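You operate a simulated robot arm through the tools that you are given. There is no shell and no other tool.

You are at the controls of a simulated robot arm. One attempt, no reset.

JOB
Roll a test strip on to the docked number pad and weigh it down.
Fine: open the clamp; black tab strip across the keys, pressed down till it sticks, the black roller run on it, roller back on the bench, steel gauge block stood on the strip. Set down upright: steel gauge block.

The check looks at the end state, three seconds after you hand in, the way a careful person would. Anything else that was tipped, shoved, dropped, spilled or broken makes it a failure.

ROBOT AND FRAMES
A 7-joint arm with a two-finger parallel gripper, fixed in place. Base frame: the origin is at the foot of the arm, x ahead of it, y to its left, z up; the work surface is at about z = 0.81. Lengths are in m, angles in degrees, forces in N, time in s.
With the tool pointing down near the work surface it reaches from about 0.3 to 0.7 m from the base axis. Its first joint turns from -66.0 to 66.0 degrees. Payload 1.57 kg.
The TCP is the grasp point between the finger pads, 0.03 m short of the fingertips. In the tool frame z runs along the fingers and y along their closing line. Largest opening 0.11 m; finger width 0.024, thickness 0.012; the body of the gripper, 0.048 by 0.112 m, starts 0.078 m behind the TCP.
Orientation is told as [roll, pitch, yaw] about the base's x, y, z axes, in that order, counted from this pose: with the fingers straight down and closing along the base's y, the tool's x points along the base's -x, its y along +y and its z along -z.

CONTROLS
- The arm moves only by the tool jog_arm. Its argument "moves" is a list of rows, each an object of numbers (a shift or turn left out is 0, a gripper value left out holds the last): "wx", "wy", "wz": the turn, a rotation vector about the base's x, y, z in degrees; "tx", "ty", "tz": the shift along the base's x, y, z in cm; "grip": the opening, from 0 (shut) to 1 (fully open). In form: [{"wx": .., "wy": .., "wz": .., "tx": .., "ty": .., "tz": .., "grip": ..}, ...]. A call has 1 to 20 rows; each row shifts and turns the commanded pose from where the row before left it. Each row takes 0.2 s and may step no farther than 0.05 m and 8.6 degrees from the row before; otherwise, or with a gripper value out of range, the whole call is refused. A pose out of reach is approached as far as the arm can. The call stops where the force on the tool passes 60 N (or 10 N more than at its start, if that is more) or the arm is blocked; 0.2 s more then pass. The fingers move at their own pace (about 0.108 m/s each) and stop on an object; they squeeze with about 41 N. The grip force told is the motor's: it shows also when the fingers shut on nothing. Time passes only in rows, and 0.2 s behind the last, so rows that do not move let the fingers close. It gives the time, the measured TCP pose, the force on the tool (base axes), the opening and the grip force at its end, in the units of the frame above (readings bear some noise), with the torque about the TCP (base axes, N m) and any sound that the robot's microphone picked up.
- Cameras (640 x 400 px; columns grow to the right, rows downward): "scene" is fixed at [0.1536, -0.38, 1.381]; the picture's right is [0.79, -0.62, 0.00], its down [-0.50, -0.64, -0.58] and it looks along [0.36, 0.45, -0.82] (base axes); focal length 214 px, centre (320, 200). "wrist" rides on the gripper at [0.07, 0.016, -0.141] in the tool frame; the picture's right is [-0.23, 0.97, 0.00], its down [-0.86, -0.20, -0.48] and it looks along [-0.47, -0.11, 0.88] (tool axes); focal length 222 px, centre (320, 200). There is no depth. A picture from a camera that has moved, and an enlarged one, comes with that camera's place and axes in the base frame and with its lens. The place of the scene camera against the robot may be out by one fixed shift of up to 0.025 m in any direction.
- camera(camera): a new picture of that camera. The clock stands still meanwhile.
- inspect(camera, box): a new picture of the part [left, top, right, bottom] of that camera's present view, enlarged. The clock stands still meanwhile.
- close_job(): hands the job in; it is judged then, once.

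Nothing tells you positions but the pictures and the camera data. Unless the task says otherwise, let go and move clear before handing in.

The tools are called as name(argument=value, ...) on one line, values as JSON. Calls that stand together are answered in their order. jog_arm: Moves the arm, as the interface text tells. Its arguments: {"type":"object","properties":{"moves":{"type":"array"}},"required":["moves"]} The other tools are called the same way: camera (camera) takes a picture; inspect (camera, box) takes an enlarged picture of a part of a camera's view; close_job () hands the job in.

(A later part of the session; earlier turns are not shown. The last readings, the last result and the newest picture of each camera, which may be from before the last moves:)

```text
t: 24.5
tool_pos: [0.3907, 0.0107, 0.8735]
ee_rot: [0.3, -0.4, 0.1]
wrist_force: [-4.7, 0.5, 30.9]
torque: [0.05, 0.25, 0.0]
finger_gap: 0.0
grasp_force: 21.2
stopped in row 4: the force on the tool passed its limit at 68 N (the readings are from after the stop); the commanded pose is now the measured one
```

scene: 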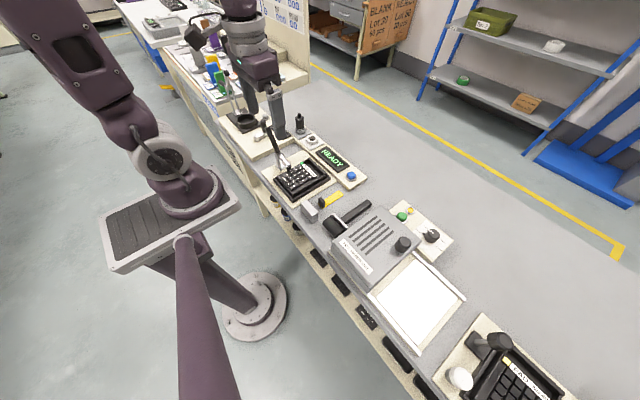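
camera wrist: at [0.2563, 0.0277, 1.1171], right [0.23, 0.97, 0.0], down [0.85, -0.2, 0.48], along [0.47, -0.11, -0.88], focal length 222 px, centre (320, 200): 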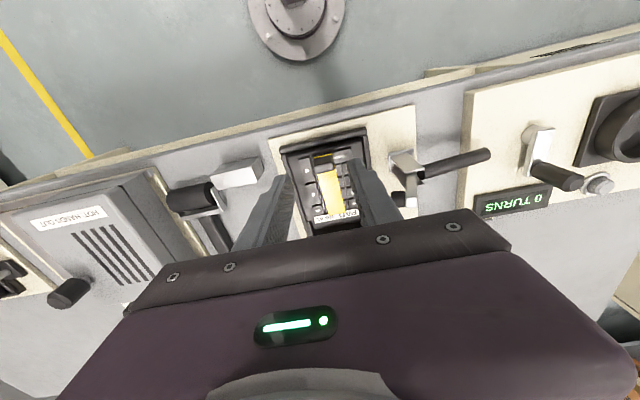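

jog_arm(moves=[{}, {}, {}, {}, {"tz": 0.5}, {"tz": 2}, {"tz": 4}, {"tz": 4}, {}])

inspect(camera="scene", box=[260, 130, 340, 210])

```text
t: 26.5
tool_pos: [0.3905, 0.013, 0.9781]
ee_rot: [0.3, -0.3, 0.1]
wrist_force: [-0.1, 0.4, -0.4]
torque: [0.04, 0.0, 0.0]
finger_gap: 0.0
grasp_force: 21.5
```

```text
5.00 times, centred on (300, 170) of scene
camera zoom: at [0.1536, -0.38, 1.381], right [0.79, -0.62, 0.0], down [-0.5, -0.64, -0.58], along [0.36, 0.45, -0.82], focal length 1072 px, centre (420, 350)
```

zoom: 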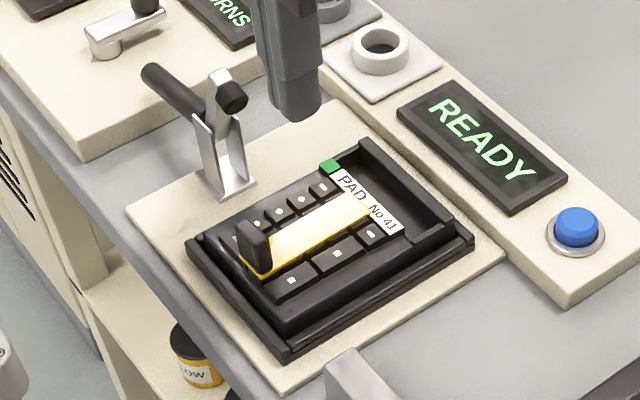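

Strip stays in place. Now to the roller for a closer look.

jog_arm(moves=[{"ty": -4, "tx": -1, "grip": 0.5}, {"ty": -4, "tx": -1}, {"ty": -4, "tx": -1}, {"ty": -3.5}, {}])

camera(camera="wrist")

inspect(camera="wrist", box=[200, 60, 420, 230])

inspect(camera="scene", box=[300, 160, 440, 280])

```text
t: 27.7
tool_pos: [0.3611, -0.142, 0.9797]
ee_rot: [0.2, -0.3, 0.1]
wrist_force: [0.2, 0.3, 0.1]
torque: [-0.01, 0.0, 0.01]
finger_gap: 0.0548
grasp_force: 0.0
```

```text
taken
camera wrist: at [0.2906, -0.1266, 1.1204], right [0.22, 0.97, 0.0], down [0.85, -0.2, 0.48], along [0.47, -0.1, -0.88], focal length 222 px, centre (320, 200)
```

wrist: 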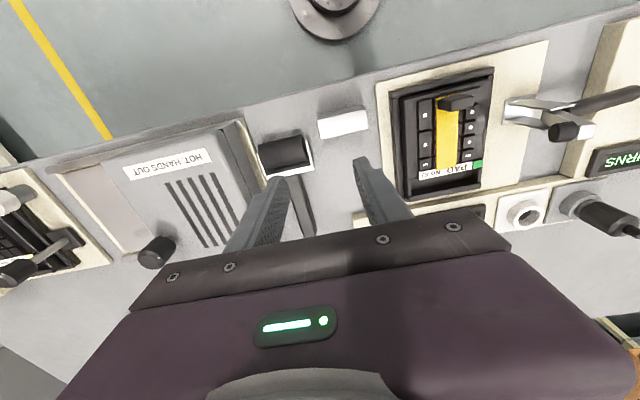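

```text
2.35 times, centred on (310, 145) of wrist
camera zoom: at [0.2906, -0.1266, 1.1204], right [0.22, 0.97, 0.0], down [0.85, -0.2, 0.48], along [0.47, -0.1, -0.88], focal length 523 px, centre (344, 329)
```

zoom: 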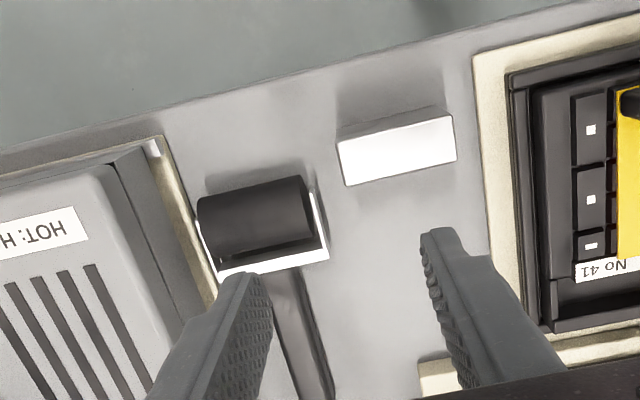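

```text
3.33 times, centred on (370, 220) of scene
camera zoom: at [0.1536, -0.3801, 1.381], right [0.79, -0.62, 0.0], down [-0.5, -0.64, -0.58], along [0.36, 0.45, -0.82], focal length 715 px, centre (153, 133)
```

zoom: 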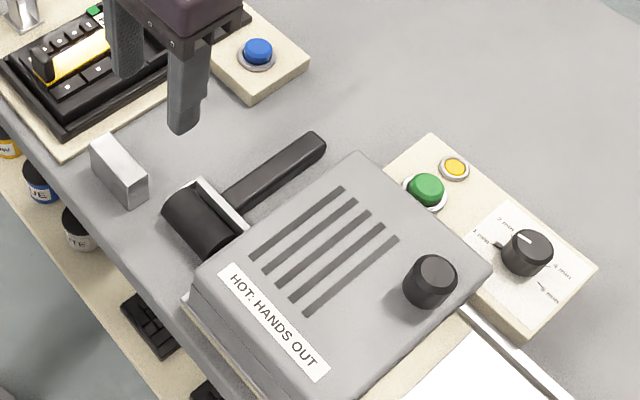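

jog_arm(moves=[{"ty": -4, "tx": -1}, {"ty": -1, "tz": -1}, {}])

inspect(camera="wrist", box=[220, 80, 420, 230])

camera(camera="wrist")

```text
t: 28.5
tool_pos: [0.351, -0.1926, 0.9684]
ee_rot: [0.2, -0.3, 0.1]
wrist_force: [0.0, -0.6, -0.5]
torque: [0.01, 0.04, -0.01]
finger_gap: 0.0551
grasp_force: 0.2
```

```text
2.67 times, centred on (320, 155) of wrist
camera zoom: at [0.2807, -0.1777, 1.1092], right [0.23, 0.97, 0.0], down [0.85, -0.2, 0.48], along [0.47, -0.11, -0.88], focal length 592 px, centre (320, 320)
```

zoom: 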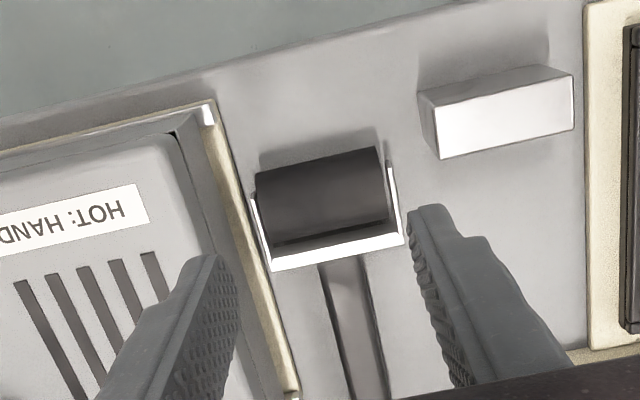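

```text
taken
camera wrist: at [0.2807, -0.1777, 1.1092], right [0.23, 0.97, 0.0], down [0.85, -0.2, 0.48], along [0.47, -0.11, -0.88], focal length 222 px, centre (320, 200)
```

wrist: 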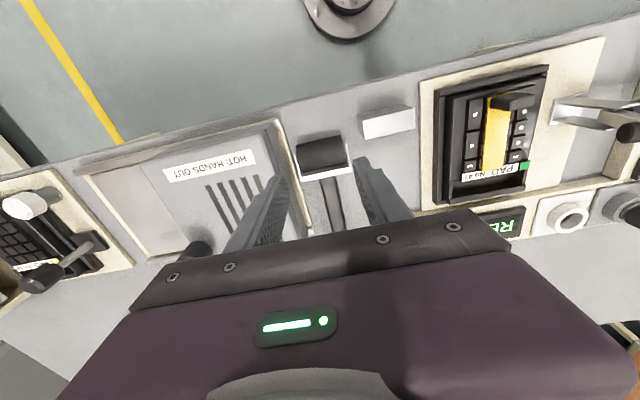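

The roller's drum is at about (0.360, -0.196). Its handle runs along +x at y≈-0.195, about 20 mm wide, and the hot-plate housing is at y<-0.24. I'll move over the handle near the yoke with a moderate opening.

jog_arm(moves=[{"tx": 3.7, "ty": -0.12, "grip": 0.42}, {"tx": 3.8, "ty": -0.12}, {"tz": -3}, {"tz": -2.5}, {}])

inspect(camera="wrist", box=[220, 60, 420, 230])

inspect(camera="scene", box=[300, 150, 420, 260])

```text
t: 29.7
tool_pos: [0.4267, -0.1942, 0.9126]
ee_rot: [0.2, -0.4, 0.1]
wrist_force: [0.2, 0.9, -0.1]
torque: [-0.05, 0.02, 0.01]
finger_gap: 0.0461
grasp_force: 0.0
```

```text
2.35 times, centred on (320, 145) of wrist
camera zoom: at [0.3566, -0.1781, 1.0536], right [0.23, 0.97, 0.0], down [0.85, -0.2, 0.48], along [0.47, -0.11, -0.88], focal length 523 px, centre (320, 329)
```

zoom: 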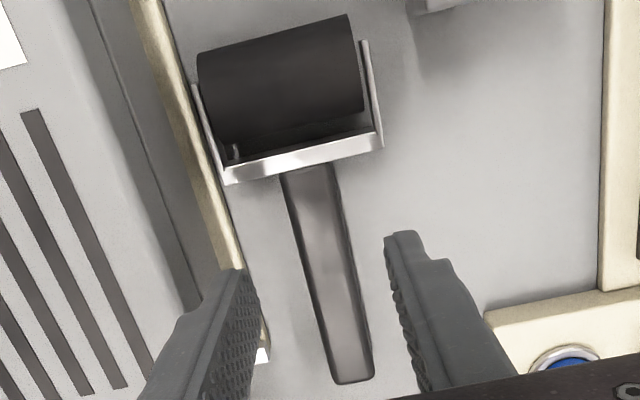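

```text
3.64 times, centred on (360, 205) of scene
camera zoom: at [0.1536, -0.38, 1.381], right [0.79, -0.62, 0.0], down [-0.5, -0.64, -0.58], along [0.36, 0.45, -0.82], focal length 780 px, centre (174, 182)
```

zoom: 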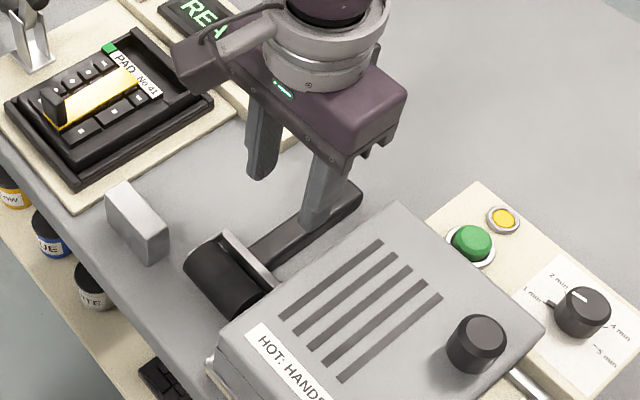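

jog_arm(moves=[{"tz": -3, "ty": 0.1}, {"tz": -2}, {"tz": -1}, {}, {"grip": 0.1}, {"grip": 0.1}, {"grip": 0.1}, {}])

inspect(camera="wrist", box=[220, 60, 420, 230])

inspect(camera="scene", box=[300, 150, 420, 260])

```text
t: 31.5
tool_pos: [0.4268, -0.194, 0.852]
ee_rot: [0.1, -0.3, 0.1]
wrist_force: [0.4, -0.6, -0.1]
torque: [0.0, 0.0, 0.0]
finger_gap: 0.0111
grasp_force: 0.0
```

```text
2.35 times, centred on (320, 145) of wrist
camera zoom: at [0.3563, -0.1785, 0.9934], right [0.23, 0.97, 0.0], down [0.85, -0.2, 0.48], along [0.47, -0.11, -0.88], focal length 523 px, centre (320, 329)
```

zoom: 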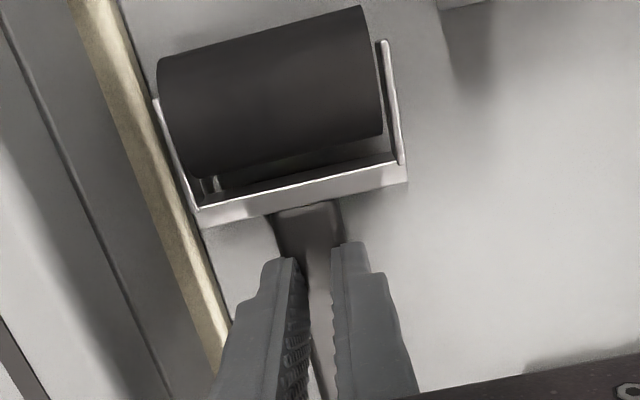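

```text
3.64 times, centred on (360, 205) of scene
camera zoom: at [0.1536, -0.38, 1.381], right [0.79, -0.62, 0.0], down [-0.5, -0.64, -0.58], along [0.36, 0.45, -0.82], focal length 780 px, centre (174, 182)
```

zoom: 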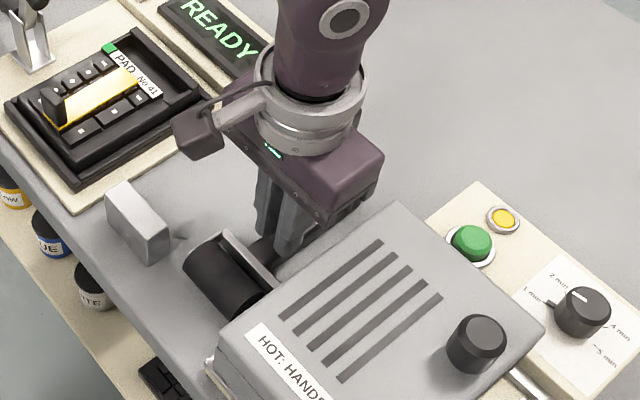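

The fingers closed just above the handle, which lies lower than I guessed. I'll reopen, go lower and close again.

jog_arm(moves=[{"grip": 0.42}, {"grip": 0.42}, {"tz": -0.5}, {"tz": -0.4}, {}, {"grip": 0}, {"grip": 0}, {"grip": 0}, {}])

inspect(camera="wrist", box=[220, 60, 420, 230])

```text
t: 33.5
tool_pos: [0.4276, -0.195, 0.8433]
ee_rot: [0.1, -0.3, 0.1]
wrist_force: [0.0, 0.0, 0.2]
torque: [-0.01, 0.01, 0.0]
finger_gap: 0.0231
grasp_force: 35.5
```

```text
2.35 times, centred on (320, 145) of wrist
camera zoom: at [0.3566, -0.1792, 0.9846], right [0.23, 0.97, 0.0], down [0.85, -0.2, 0.48], along [0.47, -0.11, -0.88], focal length 523 px, centre (320, 329)
```

zoom: 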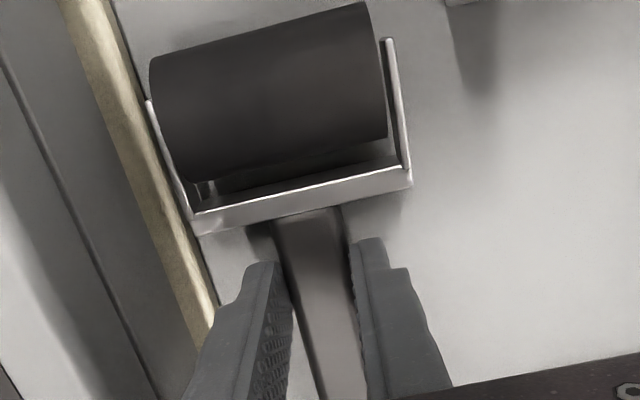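

Gripped now (23 mm). I'll lift a little and check how the roller hangs.

jog_arm(moves=[{"tz": 0.5}, {"tz": 1}, {"tz": 2}, {"tz": 2}, {"tz": 2}, {}])

camera(camera="wrist")

inspect(camera="scene", box=[280, 130, 420, 260])

```text
t: 34.9
tool_pos: [0.4251, -0.1945, 0.9177]
ee_rot: [0.3, -0.2, 0.1]
wrist_force: [-0.2, 0.3, -1.1]
torque: [-0.01, -0.07, -0.03]
finger_gap: 0.0234
grasp_force: 35.0
```

```text
taken
camera wrist: at [0.355, -0.179, 1.0596], right [0.23, 0.97, 0.0], down [0.85, -0.2, 0.48], along [0.47, -0.1, -0.88], focal length 222 px, centre (320, 200)
```

wrist: 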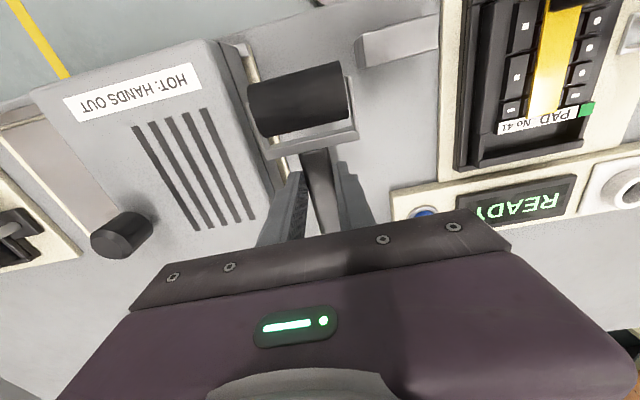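

```text
3.08 times, centred on (350, 195) of scene
camera zoom: at [0.1536, -0.38, 1.381], right [0.79, -0.62, 0.0], down [-0.5, -0.64, -0.58], along [0.36, 0.45, -0.82], focal length 660 px, centre (228, 215)
```

zoom: 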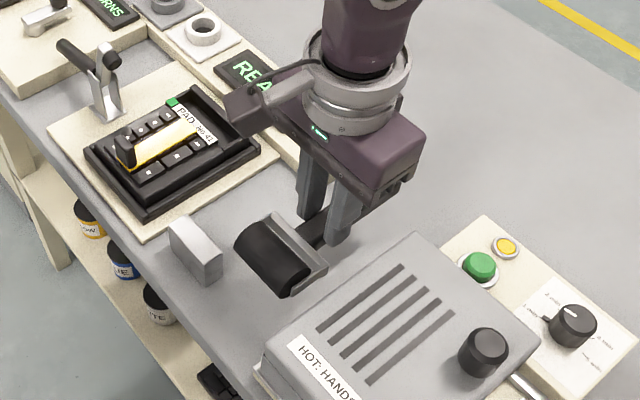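

The roller hangs level and firm. The drum is about 64 mm on the near side of the TCP with radius about 20 mm. I'll rise, tilt the tool 15° so the handle lifts clear of the READY panel, and carry the roller above the strip.

jog_arm(moves=[{"tz": 3}, {"wy": -7.5, "tz": 1}, {"wy": -7.5}, {"ty": 4, "tx": 0.3}, {"ty": 4, "tx": 0.3}, {"ty": 4, "tx": 0.3}, {"ty": 4, "tx": 0.3}, {"ty": 4, "tx": 0.3}, {"ty": 0.65, "tx": 0.3}, {"tz": -2}, {"tz": -1.5}, {}])

camera(camera="wrist")

inspect(camera="wrist", box=[200, 40, 440, 230])

inspect(camera="scene", box=[250, 110, 370, 220])

```text
t: 37.5
tool_pos: [0.4445, 0.0115, 0.9235]
ee_rot: [0.1, -15.3, 0.1]
wrist_force: [0.2, 0.4, -1.1]
torque: [0.02, 0.0, 0.0]
finger_gap: 0.0231
grasp_force: 35.8
```

```text
taken
camera wrist: at [0.3393, 0.028, 1.0412], right [0.22, 0.97, 0.06], down [0.7, -0.2, 0.69], along [0.68, -0.11, -0.72], focal length 222 px, centre (320, 200)
```

wrist: 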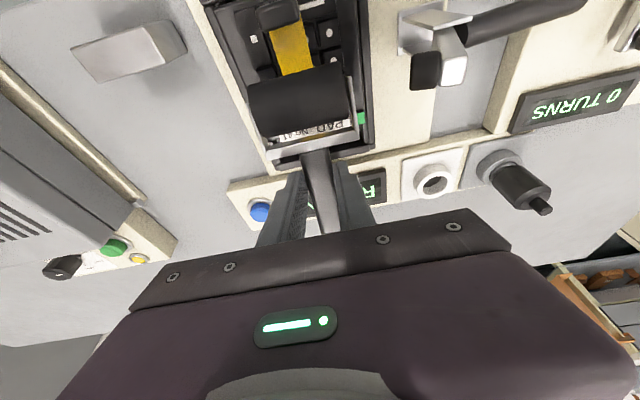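

```text
2.11 times, centred on (320, 135) of wrist
camera zoom: at [0.3393, 0.028, 1.0412], right [0.22, 0.97, 0.06], down [0.7, -0.2, 0.69], along [0.68, -0.11, -0.72], focal length 468 px, centre (320, 337)
```

zoom: 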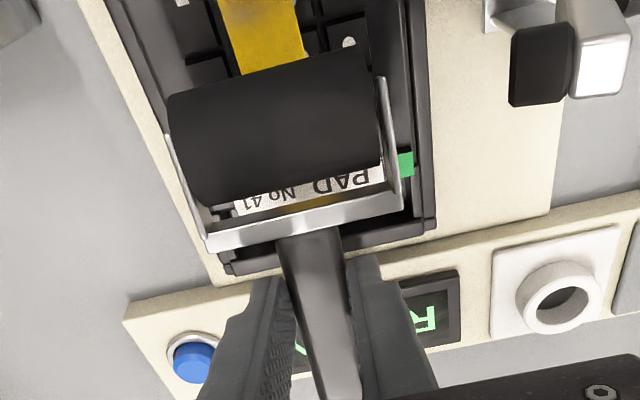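

```text
3.64 times, centred on (310, 165) of scene
camera zoom: at [0.1536, -0.38, 1.381], right [0.79, -0.62, 0.0], down [-0.5, -0.64, -0.58], along [0.36, 0.45, -0.82], focal length 780 px, centre (356, 327)
```

zoom: 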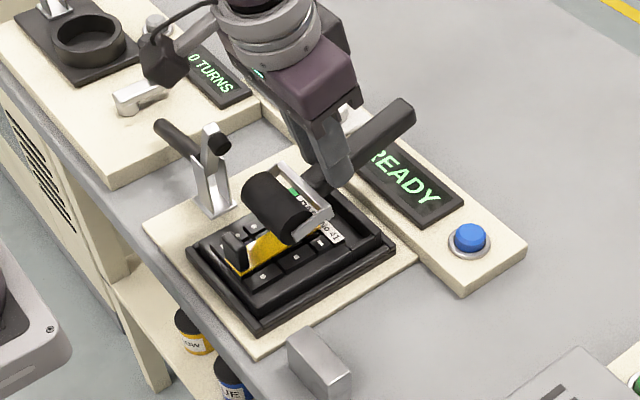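

The drum is above the strip, clear of the tab and the clamp. I'll lower it slowly to contact.

jog_arm(moves=[{"tz": -1.5}, {"tz": -1}, {"tz": -0.5}, {}])

inspect(camera="scene", box=[260, 130, 340, 210])

```text
t: 38.5
tool_pos: [0.4462, 0.0122, 0.8939]
ee_rot: [0.1, -15.4, 0.2]
wrist_force: [0.3, 0.4, 15.0]
torque: [0.02, 0.91, -0.03]
finger_gap: 0.0234
grasp_force: 35.6
```

```text
5.00 times, centred on (300, 170) of scene
camera zoom: at [0.1534, -0.38, 1.381], right [0.79, -0.62, 0.0], down [-0.5, -0.64, -0.58], along [0.36, 0.45, -0.82], focal length 1072 px, centre (420, 350)
```

zoom: 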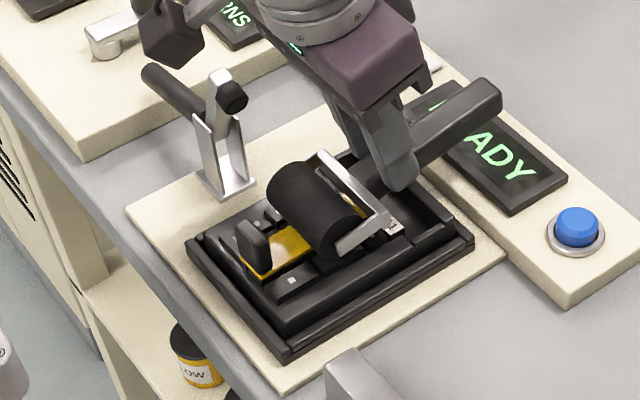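

Drum is in contact with about 15 N. Now I roll along the strip: outwards, back, then outwards again.

jog_arm(moves=[{"tx": 0.5}, {"tx": 0.5}, {"tx": 0.5}, {"tx": 0.5}, {"tx": 0.5}, {"tx": 0.5}, {"tx": 0.5}, {"tx": 0.5}, {}])

inspect(camera="scene", box=[260, 130, 340, 210])

```text
t: 40.5
tool_pos: [0.4853, 0.0119, 0.8927]
ee_rot: [0.1, -15.5, 0.1]
wrist_force: [3.1, -0.7, 13.8]
torque: [-0.02, 0.68, 0.0]
finger_gap: 0.0231
grasp_force: 35.9
```

```text
5.00 times, centred on (300, 170) of scene
camera zoom: at [0.1535, -0.3801, 1.381], right [0.79, -0.62, 0.0], down [-0.5, -0.64, -0.58], along [0.36, 0.45, -0.82], focal length 1072 px, centre (420, 350)
```

zoom: 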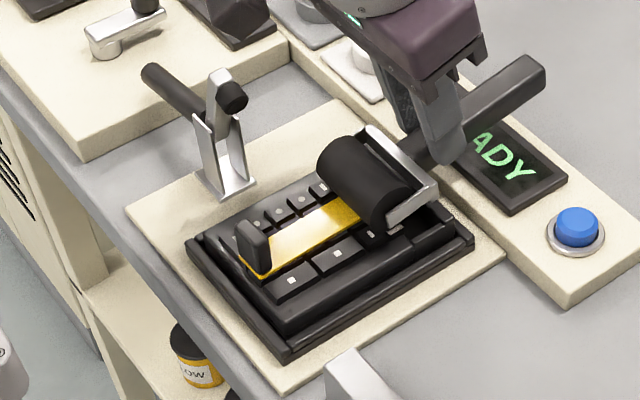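

jog_arm(moves=[{"tx": -0.5}, {"tx": -0.5}, {"tx": -0.5}, {"tx": -0.5}, {"tx": -0.5}, {"tx": -0.5}, {"tx": -0.5}, {"tx": -0.5}, {"tx": -0.4}, {}])

inspect(camera="scene", box=[260, 130, 340, 210])

```text
t: 42.7
tool_pos: [0.4412, 0.0115, 0.8926]
ee_rot: [0.1, -15.4, 0.1]
wrist_force: [0.1, 0.1, 3.2]
torque: [0.0, 0.21, -0.01]
finger_gap: 0.023
grasp_force: 35.5
```

```text
5.00 times, centred on (300, 170) of scene
camera zoom: at [0.1536, -0.38, 1.381], right [0.79, -0.62, 0.0], down [-0.5, -0.64, -0.58], along [0.36, 0.45, -0.82], focal length 1072 px, centre (420, 350)
```

zoom: 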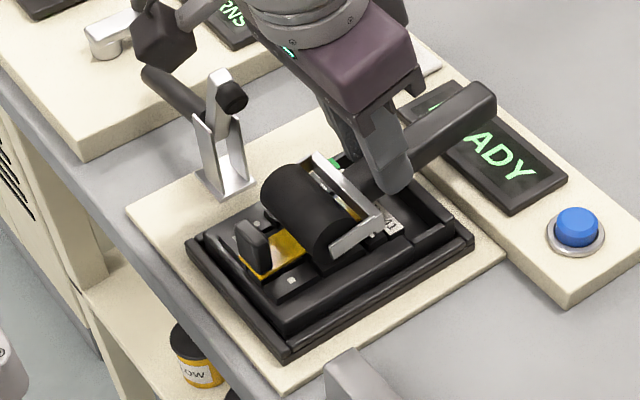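

One more pass with a little more pressure.

jog_arm(moves=[{"tz": -0.25}, {"tx": 0.5}, {"tx": 0.5}, {"tx": 0.5}, {"tx": 0.5}, {"tx": 0.5}, {"tx": 0.5}, {"tx": 0.5}, {"tx": 0.5}, {}])

jog_arm(moves=[{"tx": -0.5}, {"tx": -0.5}, {"tx": -0.5}, {"tx": -0.5}, {"tx": -0.5}, {"tx": -0.5}, {"tx": -0.5}, {}])

inspect(camera="scene", box=[260, 130, 340, 210])

```text
t: 44.9
tool_pos: [0.481, 0.0108, 0.8895]
ee_rot: [0.1, -15.3, 0.1]
wrist_force: [-0.1, -0.8, 12.8]
torque: [0.01, 0.68, 0.03]
finger_gap: 0.0229
grasp_force: 35.5
```

```text
t: 46.7
tool_pos: [0.4457, 0.0108, 0.8911]
ee_rot: [0.3, -15.3, 0.1]
wrist_force: [1.5, 0.1, 7.5]
torque: [0.03, 0.48, -0.02]
finger_gap: 0.0233
grasp_force: 35.4
```

```text
5.00 times, centred on (300, 170) of scene
camera zoom: at [0.1535, -0.38, 1.381], right [0.79, -0.62, 0.0], down [-0.5, -0.64, -0.58], along [0.36, 0.45, -0.82], focal length 1072 px, centre (420, 350)
```

zoom: 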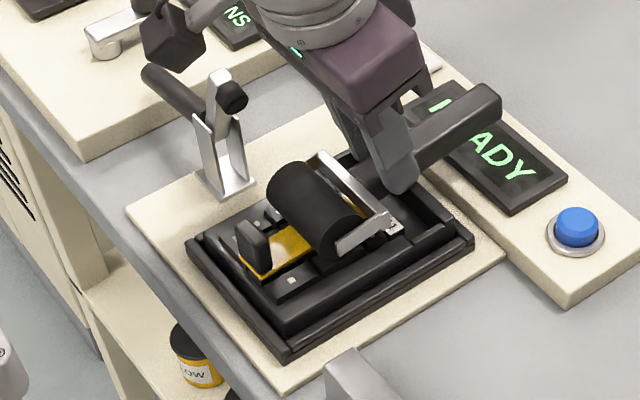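

Rolled well, and the strip hasn't moved. I'll lift off and carry the roller back to its place on the bench.

jog_arm(moves=[{"tz": 1}, {"tz": 2.5}, {"tz": 3}, {"ty": -4, "tx": -0.4}, {"ty": -4, "tx": -0.4}, {"ty": -4, "tx": -0.4}, {"ty": -4, "tx": -0.4}, {"ty": -4, "tx": -0.2}, {"ty": -0.58}, {"wy": 6}, {"wy": 6}, {}])

inspect(camera="wrist", box=[200, 40, 440, 230])

inspect(camera="scene", box=[250, 120, 410, 250])

```text
t: 49.3
tool_pos: [0.4277, -0.1957, 0.9555]
ee_rot: [0.2, -3.3, 0.1]
wrist_force: [0.0, -0.2, -1.5]
torque: [-0.02, -0.01, 0.01]
finger_gap: 0.0233
grasp_force: 35.3
```

```text
2.11 times, centred on (320, 135) of wrist
camera zoom: at [0.3502, -0.1792, 1.0922], right [0.23, 0.97, 0.02], down [0.83, -0.2, 0.53], along [0.52, -0.11, -0.85], focal length 468 px, centre (320, 337)
```

zoom: 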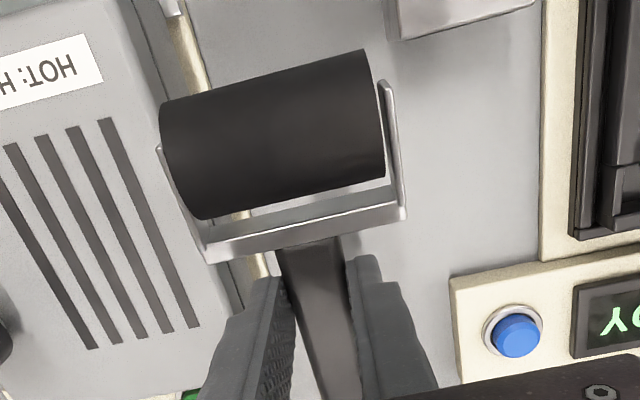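

```text
3.08 times, centred on (330, 185) of scene
camera zoom: at [0.1536, -0.38, 1.381], right [0.79, -0.62, 0.0], down [-0.5, -0.64, -0.58], along [0.36, 0.45, -0.82], focal length 660 px, centre (289, 246)
```

zoom: 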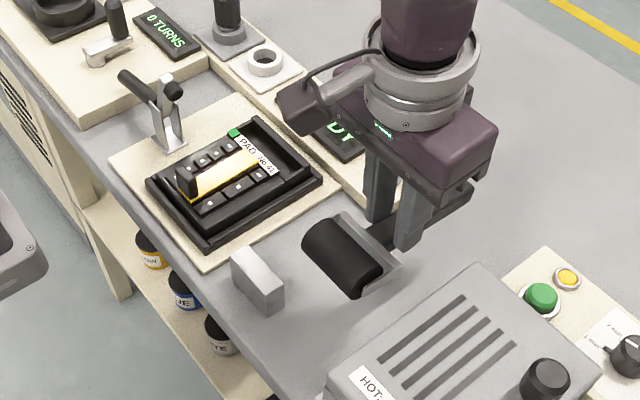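

jog_arm(moves=[{"tz": -4}, {"tz": -3}, {"tz": -2}, {"tz": -0.8}, {}])

inspect(camera="wrist", box=[200, 40, 440, 230])

inspect(camera="scene", box=[310, 160, 410, 250])

```text
t: 50.5
tool_pos: [0.4275, -0.1946, 0.8574]
ee_rot: [0.2, -3.3, 0.2]
wrist_force: [-1.0, -0.3, -2.3]
torque: [0.0, -0.02, 0.01]
finger_gap: 0.0233
grasp_force: 35.7
```

```text
2.11 times, centred on (320, 135) of wrist
camera zoom: at [0.3497, -0.1794, 0.9946], right [0.22, 0.97, 0.02], down [0.83, -0.2, 0.53], along [0.52, -0.1, -0.85], focal length 468 px, centre (320, 337)
```

zoom: 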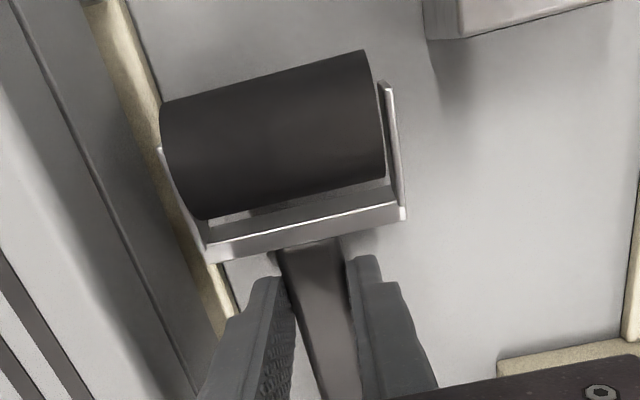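

```text
4.44 times, centred on (360, 205) of scene
camera zoom: at [0.1536, -0.38, 1.381], right [0.79, -0.62, 0.0], down [-0.5, -0.64, -0.58], along [0.36, 0.45, -0.82], focal length 953 px, centre (142, 178)
```

zoom: 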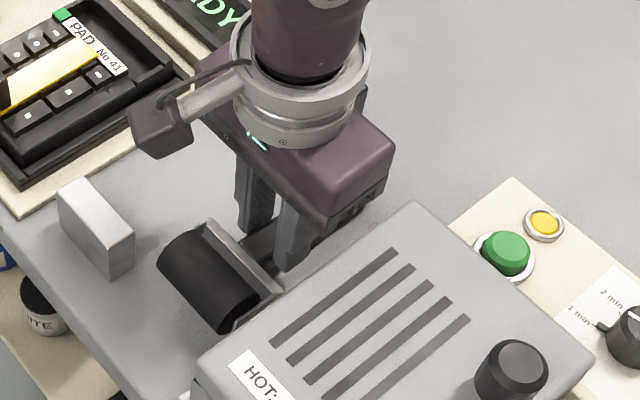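

jog_arm(moves=[{"tz": -0.4}, {"tz": -0.3}, {"tz": -0.2}, {}])

```text
t: 51.5
tool_pos: [0.4283, -0.1965, 0.8491]
ee_rot: [0.1, -3.4, 0.1]
wrist_force: [-1.7, -0.1, 10.7]
torque: [-0.02, -1.03, -0.01]
finger_gap: 0.0233
grasp_force: 36.2
```

The handle's far end touches first, because the roller pivoted a few degrees in the grip. I'll tilt the tool a bit more and go on down.

jog_arm(moves=[{"tz": 0.2}, {"wy": -3.7}, {"tz": -0.3}, {"tz": -0.2}, {}])

```text
t: 52.7
tool_pos: [0.4284, -0.1948, 0.8455]
ee_rot: [0.2, -7.0, 0.1]
wrist_force: [-0.3, -0.4, -1.7]
torque: [0.0, -0.01, 0.03]
finger_gap: 0.0234
grasp_force: 35.5
```

jog_arm(moves=[{"tz": -0.15}, {"tz": -0.1}, {}])

```text
t: 53.5
tool_pos: [0.4271, -0.1937, 0.8445]
ee_rot: [0.1, -7.0, 0.1]
wrist_force: [-0.1, -0.4, -1.1]
torque: [0.03, -0.02, 0.0]
finger_gap: 0.0232
grasp_force: 36.1
```

jog_arm(moves=[{"tz": -0.15}, {}])

inspect(camera="wrist", box=[200, 40, 440, 230])

```text
t: 54.1
tool_pos: [0.4275, -0.1941, 0.8412]
ee_rot: [0.2, -7.2, 0.2]
wrist_force: [-2.5, 0.8, 10.3]
torque: [0.0, -1.04, 0.09]
finger_gap: 0.0234
grasp_force: 36.2
```

```text
2.11 times, centred on (320, 135) of wrist
camera zoom: at [0.3415, -0.1784, 0.9738], right [0.22, 0.97, 0.03], down [0.79, -0.2, 0.58], along [0.57, -0.11, -0.81], focal length 468 px, centre (320, 337)
```

zoom: 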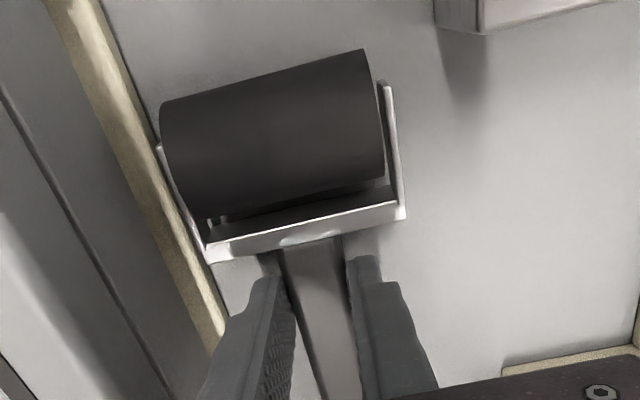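

jog_arm(moves=[{"tz": 0.4}, {"wy": -4}, {"tz": -0.15}, {"tz": -0.1}, {}])

inspect(camera="scene", box=[310, 160, 410, 250])

```text
t: 55.3
tool_pos: [0.4274, -0.1936, 0.8431]
ee_rot: [0.0, -11.1, 0.1]
wrist_force: [-1.1, 2.3, 15.6]
torque: [0.05, 0.9, -0.06]
finger_gap: 0.0231
grasp_force: 35.5
```

```text
4.44 times, centred on (360, 205) of scene
camera zoom: at [0.1534, -0.3799, 1.3811], right [0.79, -0.62, 0.0], down [-0.5, -0.64, -0.58], along [0.36, 0.45, -0.82], focal length 953 px, centre (142, 178)
```

zoom: 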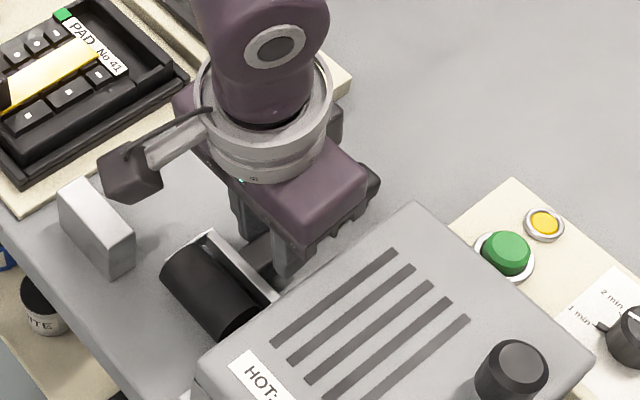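

Now the drum is on the bench, with the handle end almost down. I'll ease off the force and open.

jog_arm(moves=[{"tz": 0.15}, {"grip": 0.3}, {"grip": 0.42}, {}, {"tz": 1, "tx": -0.2}, {"tz": 3}, {"tz": 4}, {"wy": 5.5}, {"wy": 5.5}, {}])

camera(camera="wrist")

inspect(camera="scene", box=[290, 150, 410, 250])

```text
t: 57.5
tool_pos: [0.4268, -0.1944, 0.924]
ee_rot: [0.2, 0.0, 0.2]
wrist_force: [0.9, -0.2, 0.6]
torque: [0.01, -0.01, 0.0]
finger_gap: 0.0461
grasp_force: 0.1
```

```text
taken
camera wrist: at [0.3567, -0.1789, 1.0657], right [0.23, 0.97, 0.0], down [0.86, -0.2, 0.48], along [0.47, -0.11, -0.88], focal length 222 px, centre (320, 200)
```

wrist: 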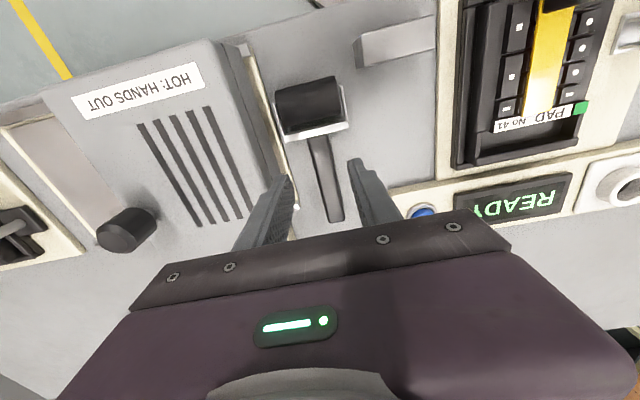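

```text
4.00 times, centred on (350, 200) of scene
camera zoom: at [0.1536, -0.38, 1.381], right [0.79, -0.62, 0.0], down [-0.5, -0.64, -0.58], along [0.36, 0.45, -0.82], focal length 858 px, centre (200, 200)
```

zoom: 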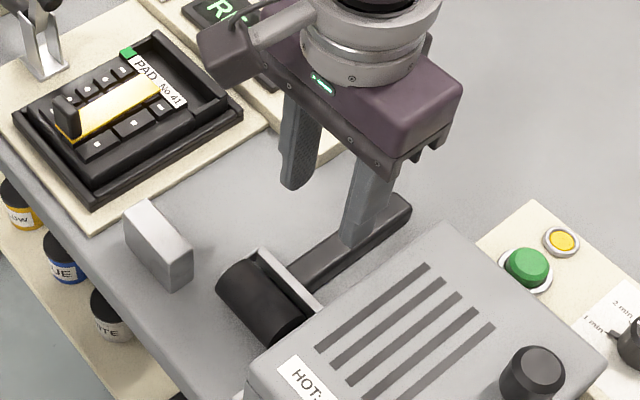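

The roller is back on the bench. Now the gauge block, so I'll get a closer look at it.

jog_arm(moves=[{"tz": 3, "tx": -3}, {"tx": -4.5, "ty": 2}, {"tx": -4, "ty": 3, "grip": 0.75}, {"tx": -1, "ty": 3}, {}])

camera(camera="wrist")

inspect(camera="wrist", box=[220, 80, 420, 230])

inspect(camera="scene", box=[280, 180, 350, 240])

```text
t: 58.7
tool_pos: [0.3001, -0.1117, 0.9545]
ee_rot: [0.2, 0.0, 0.1]
wrist_force: [0.1, 0.2, 0.0]
torque: [0.02, -0.04, -0.01]
finger_gap: 0.0826
grasp_force: 0.0
```

```text
taken
camera wrist: at [0.2308, -0.0958, 1.0949], right [0.23, 0.97, 0.0], down [0.86, -0.2, 0.48], along [0.47, -0.11, -0.88], focal length 222 px, centre (320, 200)
```

wrist: 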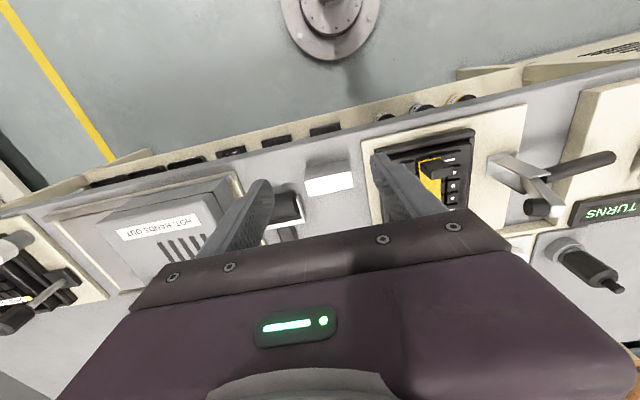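

```text
2.67 times, centred on (320, 155) of wrist
camera zoom: at [0.2308, -0.0958, 1.0949], right [0.23, 0.97, 0.0], down [0.86, -0.2, 0.48], along [0.47, -0.11, -0.88], focal length 592 px, centre (320, 320)
```

zoom: 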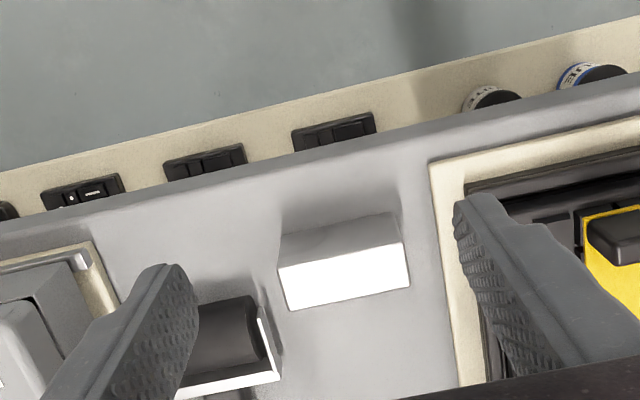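

```text
6.67 times, centred on (315, 210) of scene
camera zoom: at [0.1536, -0.38, 1.381], right [0.79, -0.62, 0.0], down [-0.5, -0.64, -0.58], along [0.36, 0.45, -0.82], focal length 1430 px, centre (353, 133)
```

zoom: 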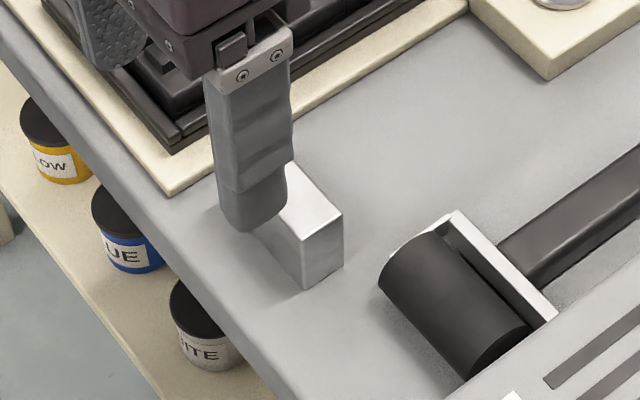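

The block stands at x 0.330–0.353, y -0.138 to -0.082, with its top at z≈0.849. It is already upright, so I'll keep that orientation. I'll come down with a snug opening between the roller yoke and the pad plate.

jog_arm(moves=[{"tx": 2, "ty": 0.2, "grip": 0.62}, {"tx": 1.95, "ty": 0.15}, {"tz": -3}, {"tz": -2}, {}])

camera(camera="wrist")

inspect(camera="wrist", box=[220, 60, 420, 230])

inspect(camera="scene", box=[280, 160, 360, 240])

```text
t: 59.9
tool_pos: [0.3406, -0.1105, 0.9035]
ee_rot: [0.1, 0.1, 0.1]
wrist_force: [-0.1, 0.1, 1.0]
torque: [-0.03, 0.01, 0.0]
finger_gap: 0.0684
grasp_force: 0.1
```

```text
taken
camera wrist: at [0.2702, -0.0948, 1.0449], right [0.23, 0.97, 0.0], down [0.86, -0.2, 0.48], along [0.47, -0.1, -0.88], focal length 222 px, centre (320, 200)
```

wrist: 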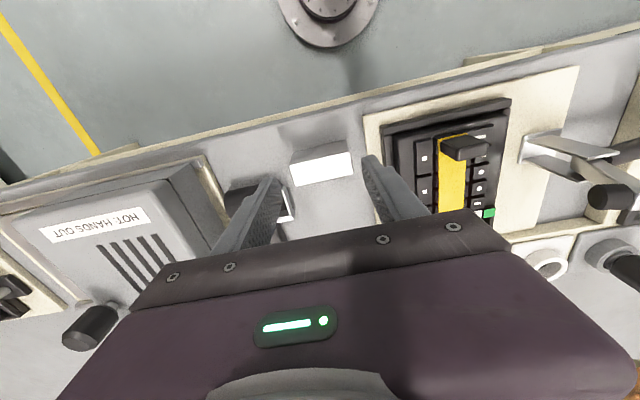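

```text
2.35 times, centred on (320, 145) of wrist
camera zoom: at [0.2702, -0.0948, 1.0449], right [0.23, 0.97, 0.0], down [0.86, -0.2, 0.48], along [0.47, -0.1, -0.88], focal length 523 px, centre (320, 329)
```

zoom: 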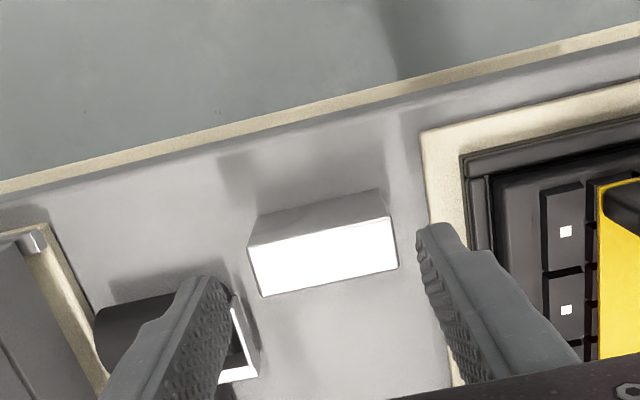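

```text
5.00 times, centred on (320, 200) of scene
camera zoom: at [0.1536, -0.38, 1.381], right [0.79, -0.62, 0.0], down [-0.5, -0.64, -0.58], along [0.36, 0.45, -0.82], focal length 1072 px, centre (320, 200)
```

zoom: 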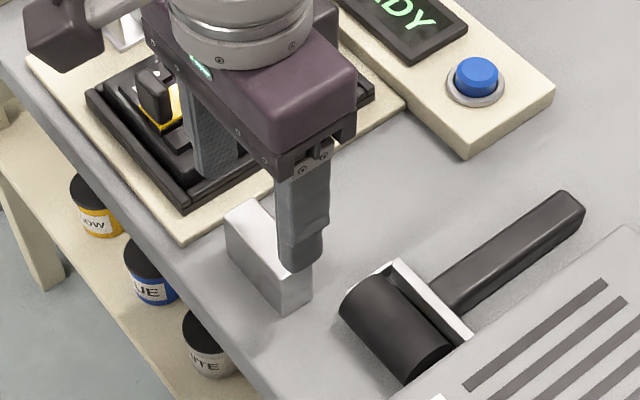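

Aligned. I'll descend with the tips staying above the pad plate level, then grip.

jog_arm(moves=[{"tz": -2}, {"tz": -1.5}, {"tz": -1.3}, {}, {"grip": 0.4}, {"grip": 0.4}, {}])

inspect(camera="wrist", box=[220, 60, 420, 230])

```text
t: 61.5
tool_pos: [0.3414, -0.1106, 0.8569]
ee_rot: [0.2, 0.0, 0.1]
wrist_force: [0.2, -0.2, -0.2]
torque: [-0.01, -0.01, 0.0]
finger_gap: 0.0596
grasp_force: 41.3
```

```text
2.35 times, centred on (320, 145) of wrist
camera zoom: at [0.2713, -0.0957, 0.9974], right [0.23, 0.97, 0.0], down [0.86, -0.2, 0.48], along [0.47, -0.11, -0.88], focal length 523 px, centre (320, 329)
```

zoom: 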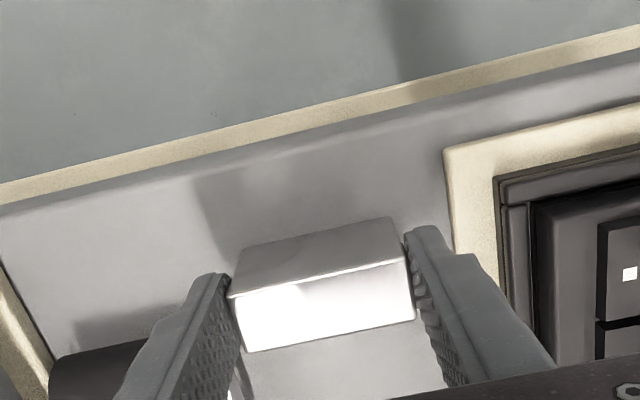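

Gripped. I'll lift and carry the block over the strip.

jog_arm(moves=[{"tz": 1}, {"tz": 3}, {"tz": 4}, {"tz": 1.5}, {"ty": 4, "tx": 1.5}, {"ty": 4, "tx": 1.7}, {"ty": 4.2, "tx": 1.75}, {}])

camera(camera="wrist")

inspect(camera="wrist", box=[220, 60, 420, 230])

inspect(camera="scene", box=[250, 110, 350, 210])

```text
t: 63.3
tool_pos: [0.3905, 0.0118, 0.9518]
ee_rot: [0.1, 0.0, 0.1]
wrist_force: [0.0, 0.4, -4.6]
torque: [-0.03, 0.03, 0.02]
finger_gap: 0.0596
grasp_force: 41.4
```

```text
taken
camera wrist: at [0.3203, 0.0271, 1.0933], right [0.23, 0.97, 0.0], down [0.86, -0.2, 0.48], along [0.47, -0.11, -0.88], focal length 222 px, centre (320, 200)
```

wrist: 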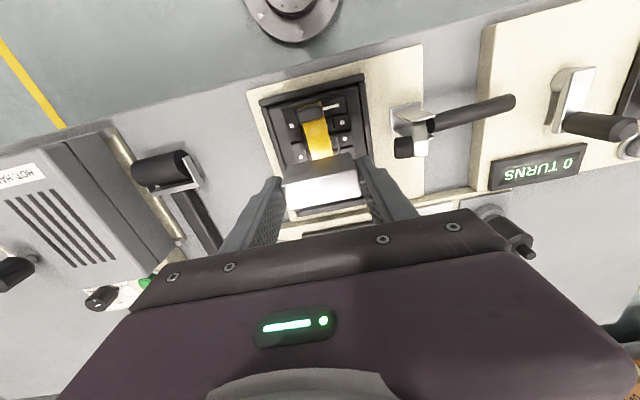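

```text
2.35 times, centred on (320, 145) of wrist
camera zoom: at [0.3203, 0.0271, 1.0933], right [0.23, 0.97, 0.0], down [0.86, -0.2, 0.48], along [0.47, -0.11, -0.88], focal length 523 px, centre (320, 329)
```

zoom: 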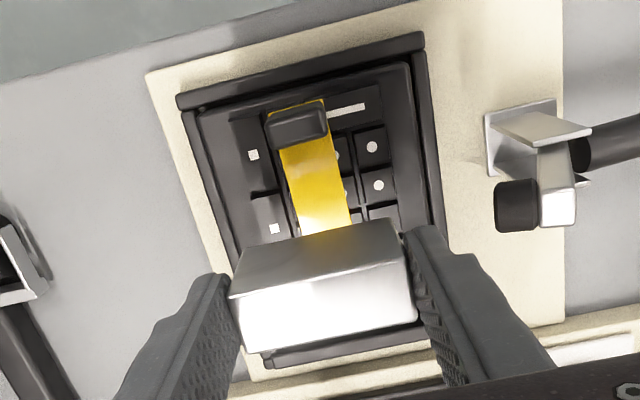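

```text
4.00 times, centred on (300, 160) of scene
camera zoom: at [0.1537, -0.38, 1.381], right [0.79, -0.62, 0.0], down [-0.5, -0.64, -0.58], along [0.36, 0.45, -0.82], focal length 858 px, centre (400, 360)
```

zoom: 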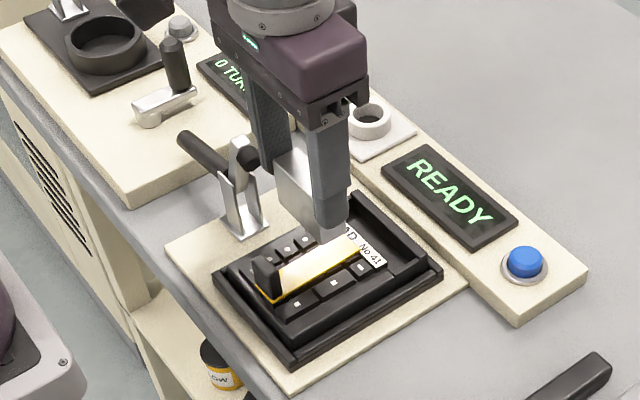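

The block is centred over the strip. Lowering.

jog_arm(moves=[{"tz": -2}, {"tz": -2}, {"tz": -1.2}, {}])

inspect(camera="scene", box=[260, 120, 340, 200])

inspect(camera="wrist", box=[220, 60, 420, 230])

```text
t: 64.3
tool_pos: [0.3906, 0.0115, 0.8991]
ee_rot: [0.2, -0.1, 0.2]
wrist_force: [-0.2, 0.2, 2.9]
torque: [0.02, 0.02, 0.0]
finger_gap: 0.0596
grasp_force: 41.5
```

```text
5.00 times, centred on (300, 160) of scene
camera zoom: at [0.1536, -0.38, 1.381], right [0.79, -0.62, 0.0], down [-0.5, -0.64, -0.58], along [0.36, 0.45, -0.82], focal length 1072 px, centre (420, 400)
```

zoom: 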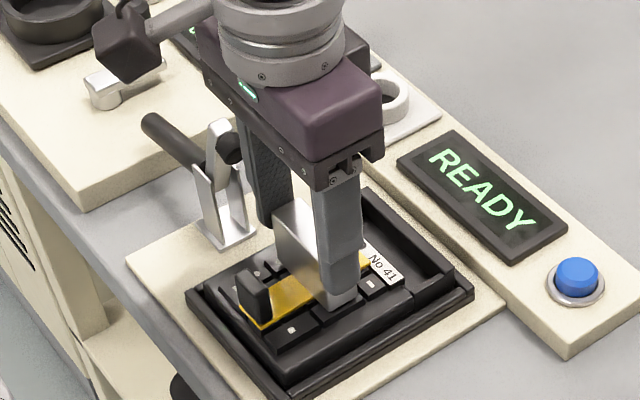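

```text
2.35 times, centred on (320, 145) of wrist
camera zoom: at [0.3205, 0.0274, 1.0408], right [0.23, 0.97, 0.0], down [0.85, -0.2, 0.48], along [0.47, -0.1, -0.88], focal length 523 px, centre (320, 329)
```

zoom: 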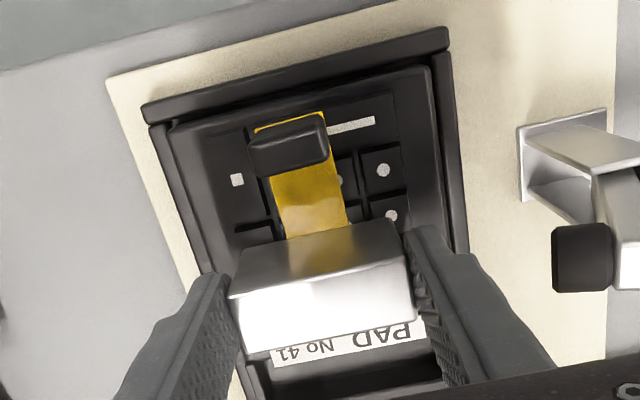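

jog_arm(moves=[{}, {}])

```text
t: 64.9
tool_pos: [0.3895, 0.0117, 0.8993]
ee_rot: [0.2, -0.1, 0.2]
wrist_force: [0.9, -0.1, 3.0]
torque: [0.05, -0.06, 0.01]
finger_gap: 0.0596
grasp_force: 41.3
```

The force shows contact sooner than I expected, so I'll look closely before going on.

inspect(camera="scene", box=[285, 160, 325, 200])

inspect(camera="wrist", box=[280, 80, 380, 210])

```text
10.00 times, centred on (305, 180) of scene
camera zoom: at [0.1536, -0.38, 1.381], right [0.79, -0.62, 0.0], down [-0.5, -0.64, -0.58], along [0.36, 0.45, -0.82], focal length 2145 px, centre (470, 400)
```

zoom: 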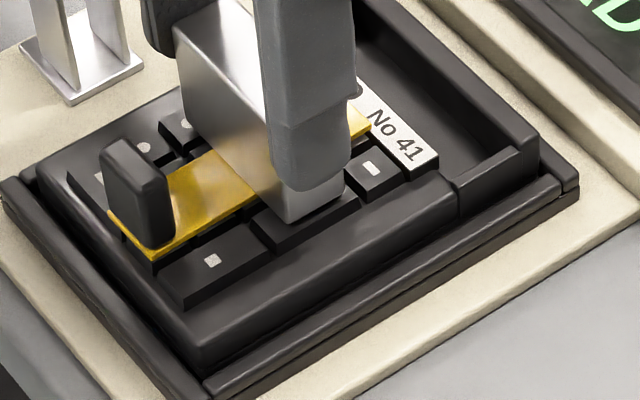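

```text
3.08 times, centred on (330, 145) of wrist
camera zoom: at [0.3205, 0.0273, 1.0408], right [0.23, 0.97, 0.0], down [0.86, -0.2, 0.48], along [0.47, -0.11, -0.88], focal length 684 px, centre (289, 369)
```

zoom: 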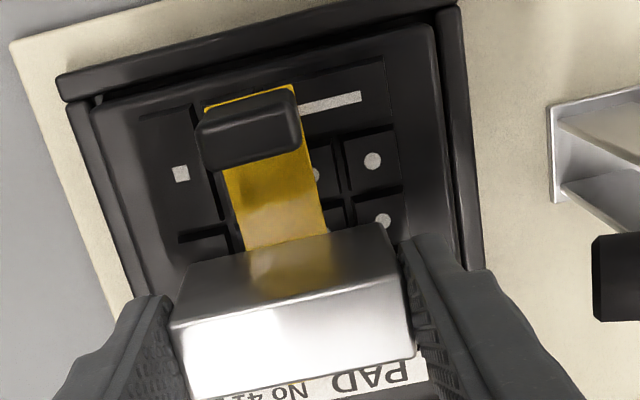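

jog_arm(moves=[{"tz": -0.1}, {}])

```text
t: 65.5
tool_pos: [0.3887, 0.0112, 0.8986]
ee_rot: [0.1, -0.1, 0.1]
wrist_force: [0.0, -0.4, 13.5]
torque: [0.03, -0.07, 0.01]
finger_gap: 0.0597
grasp_force: 41.0
```

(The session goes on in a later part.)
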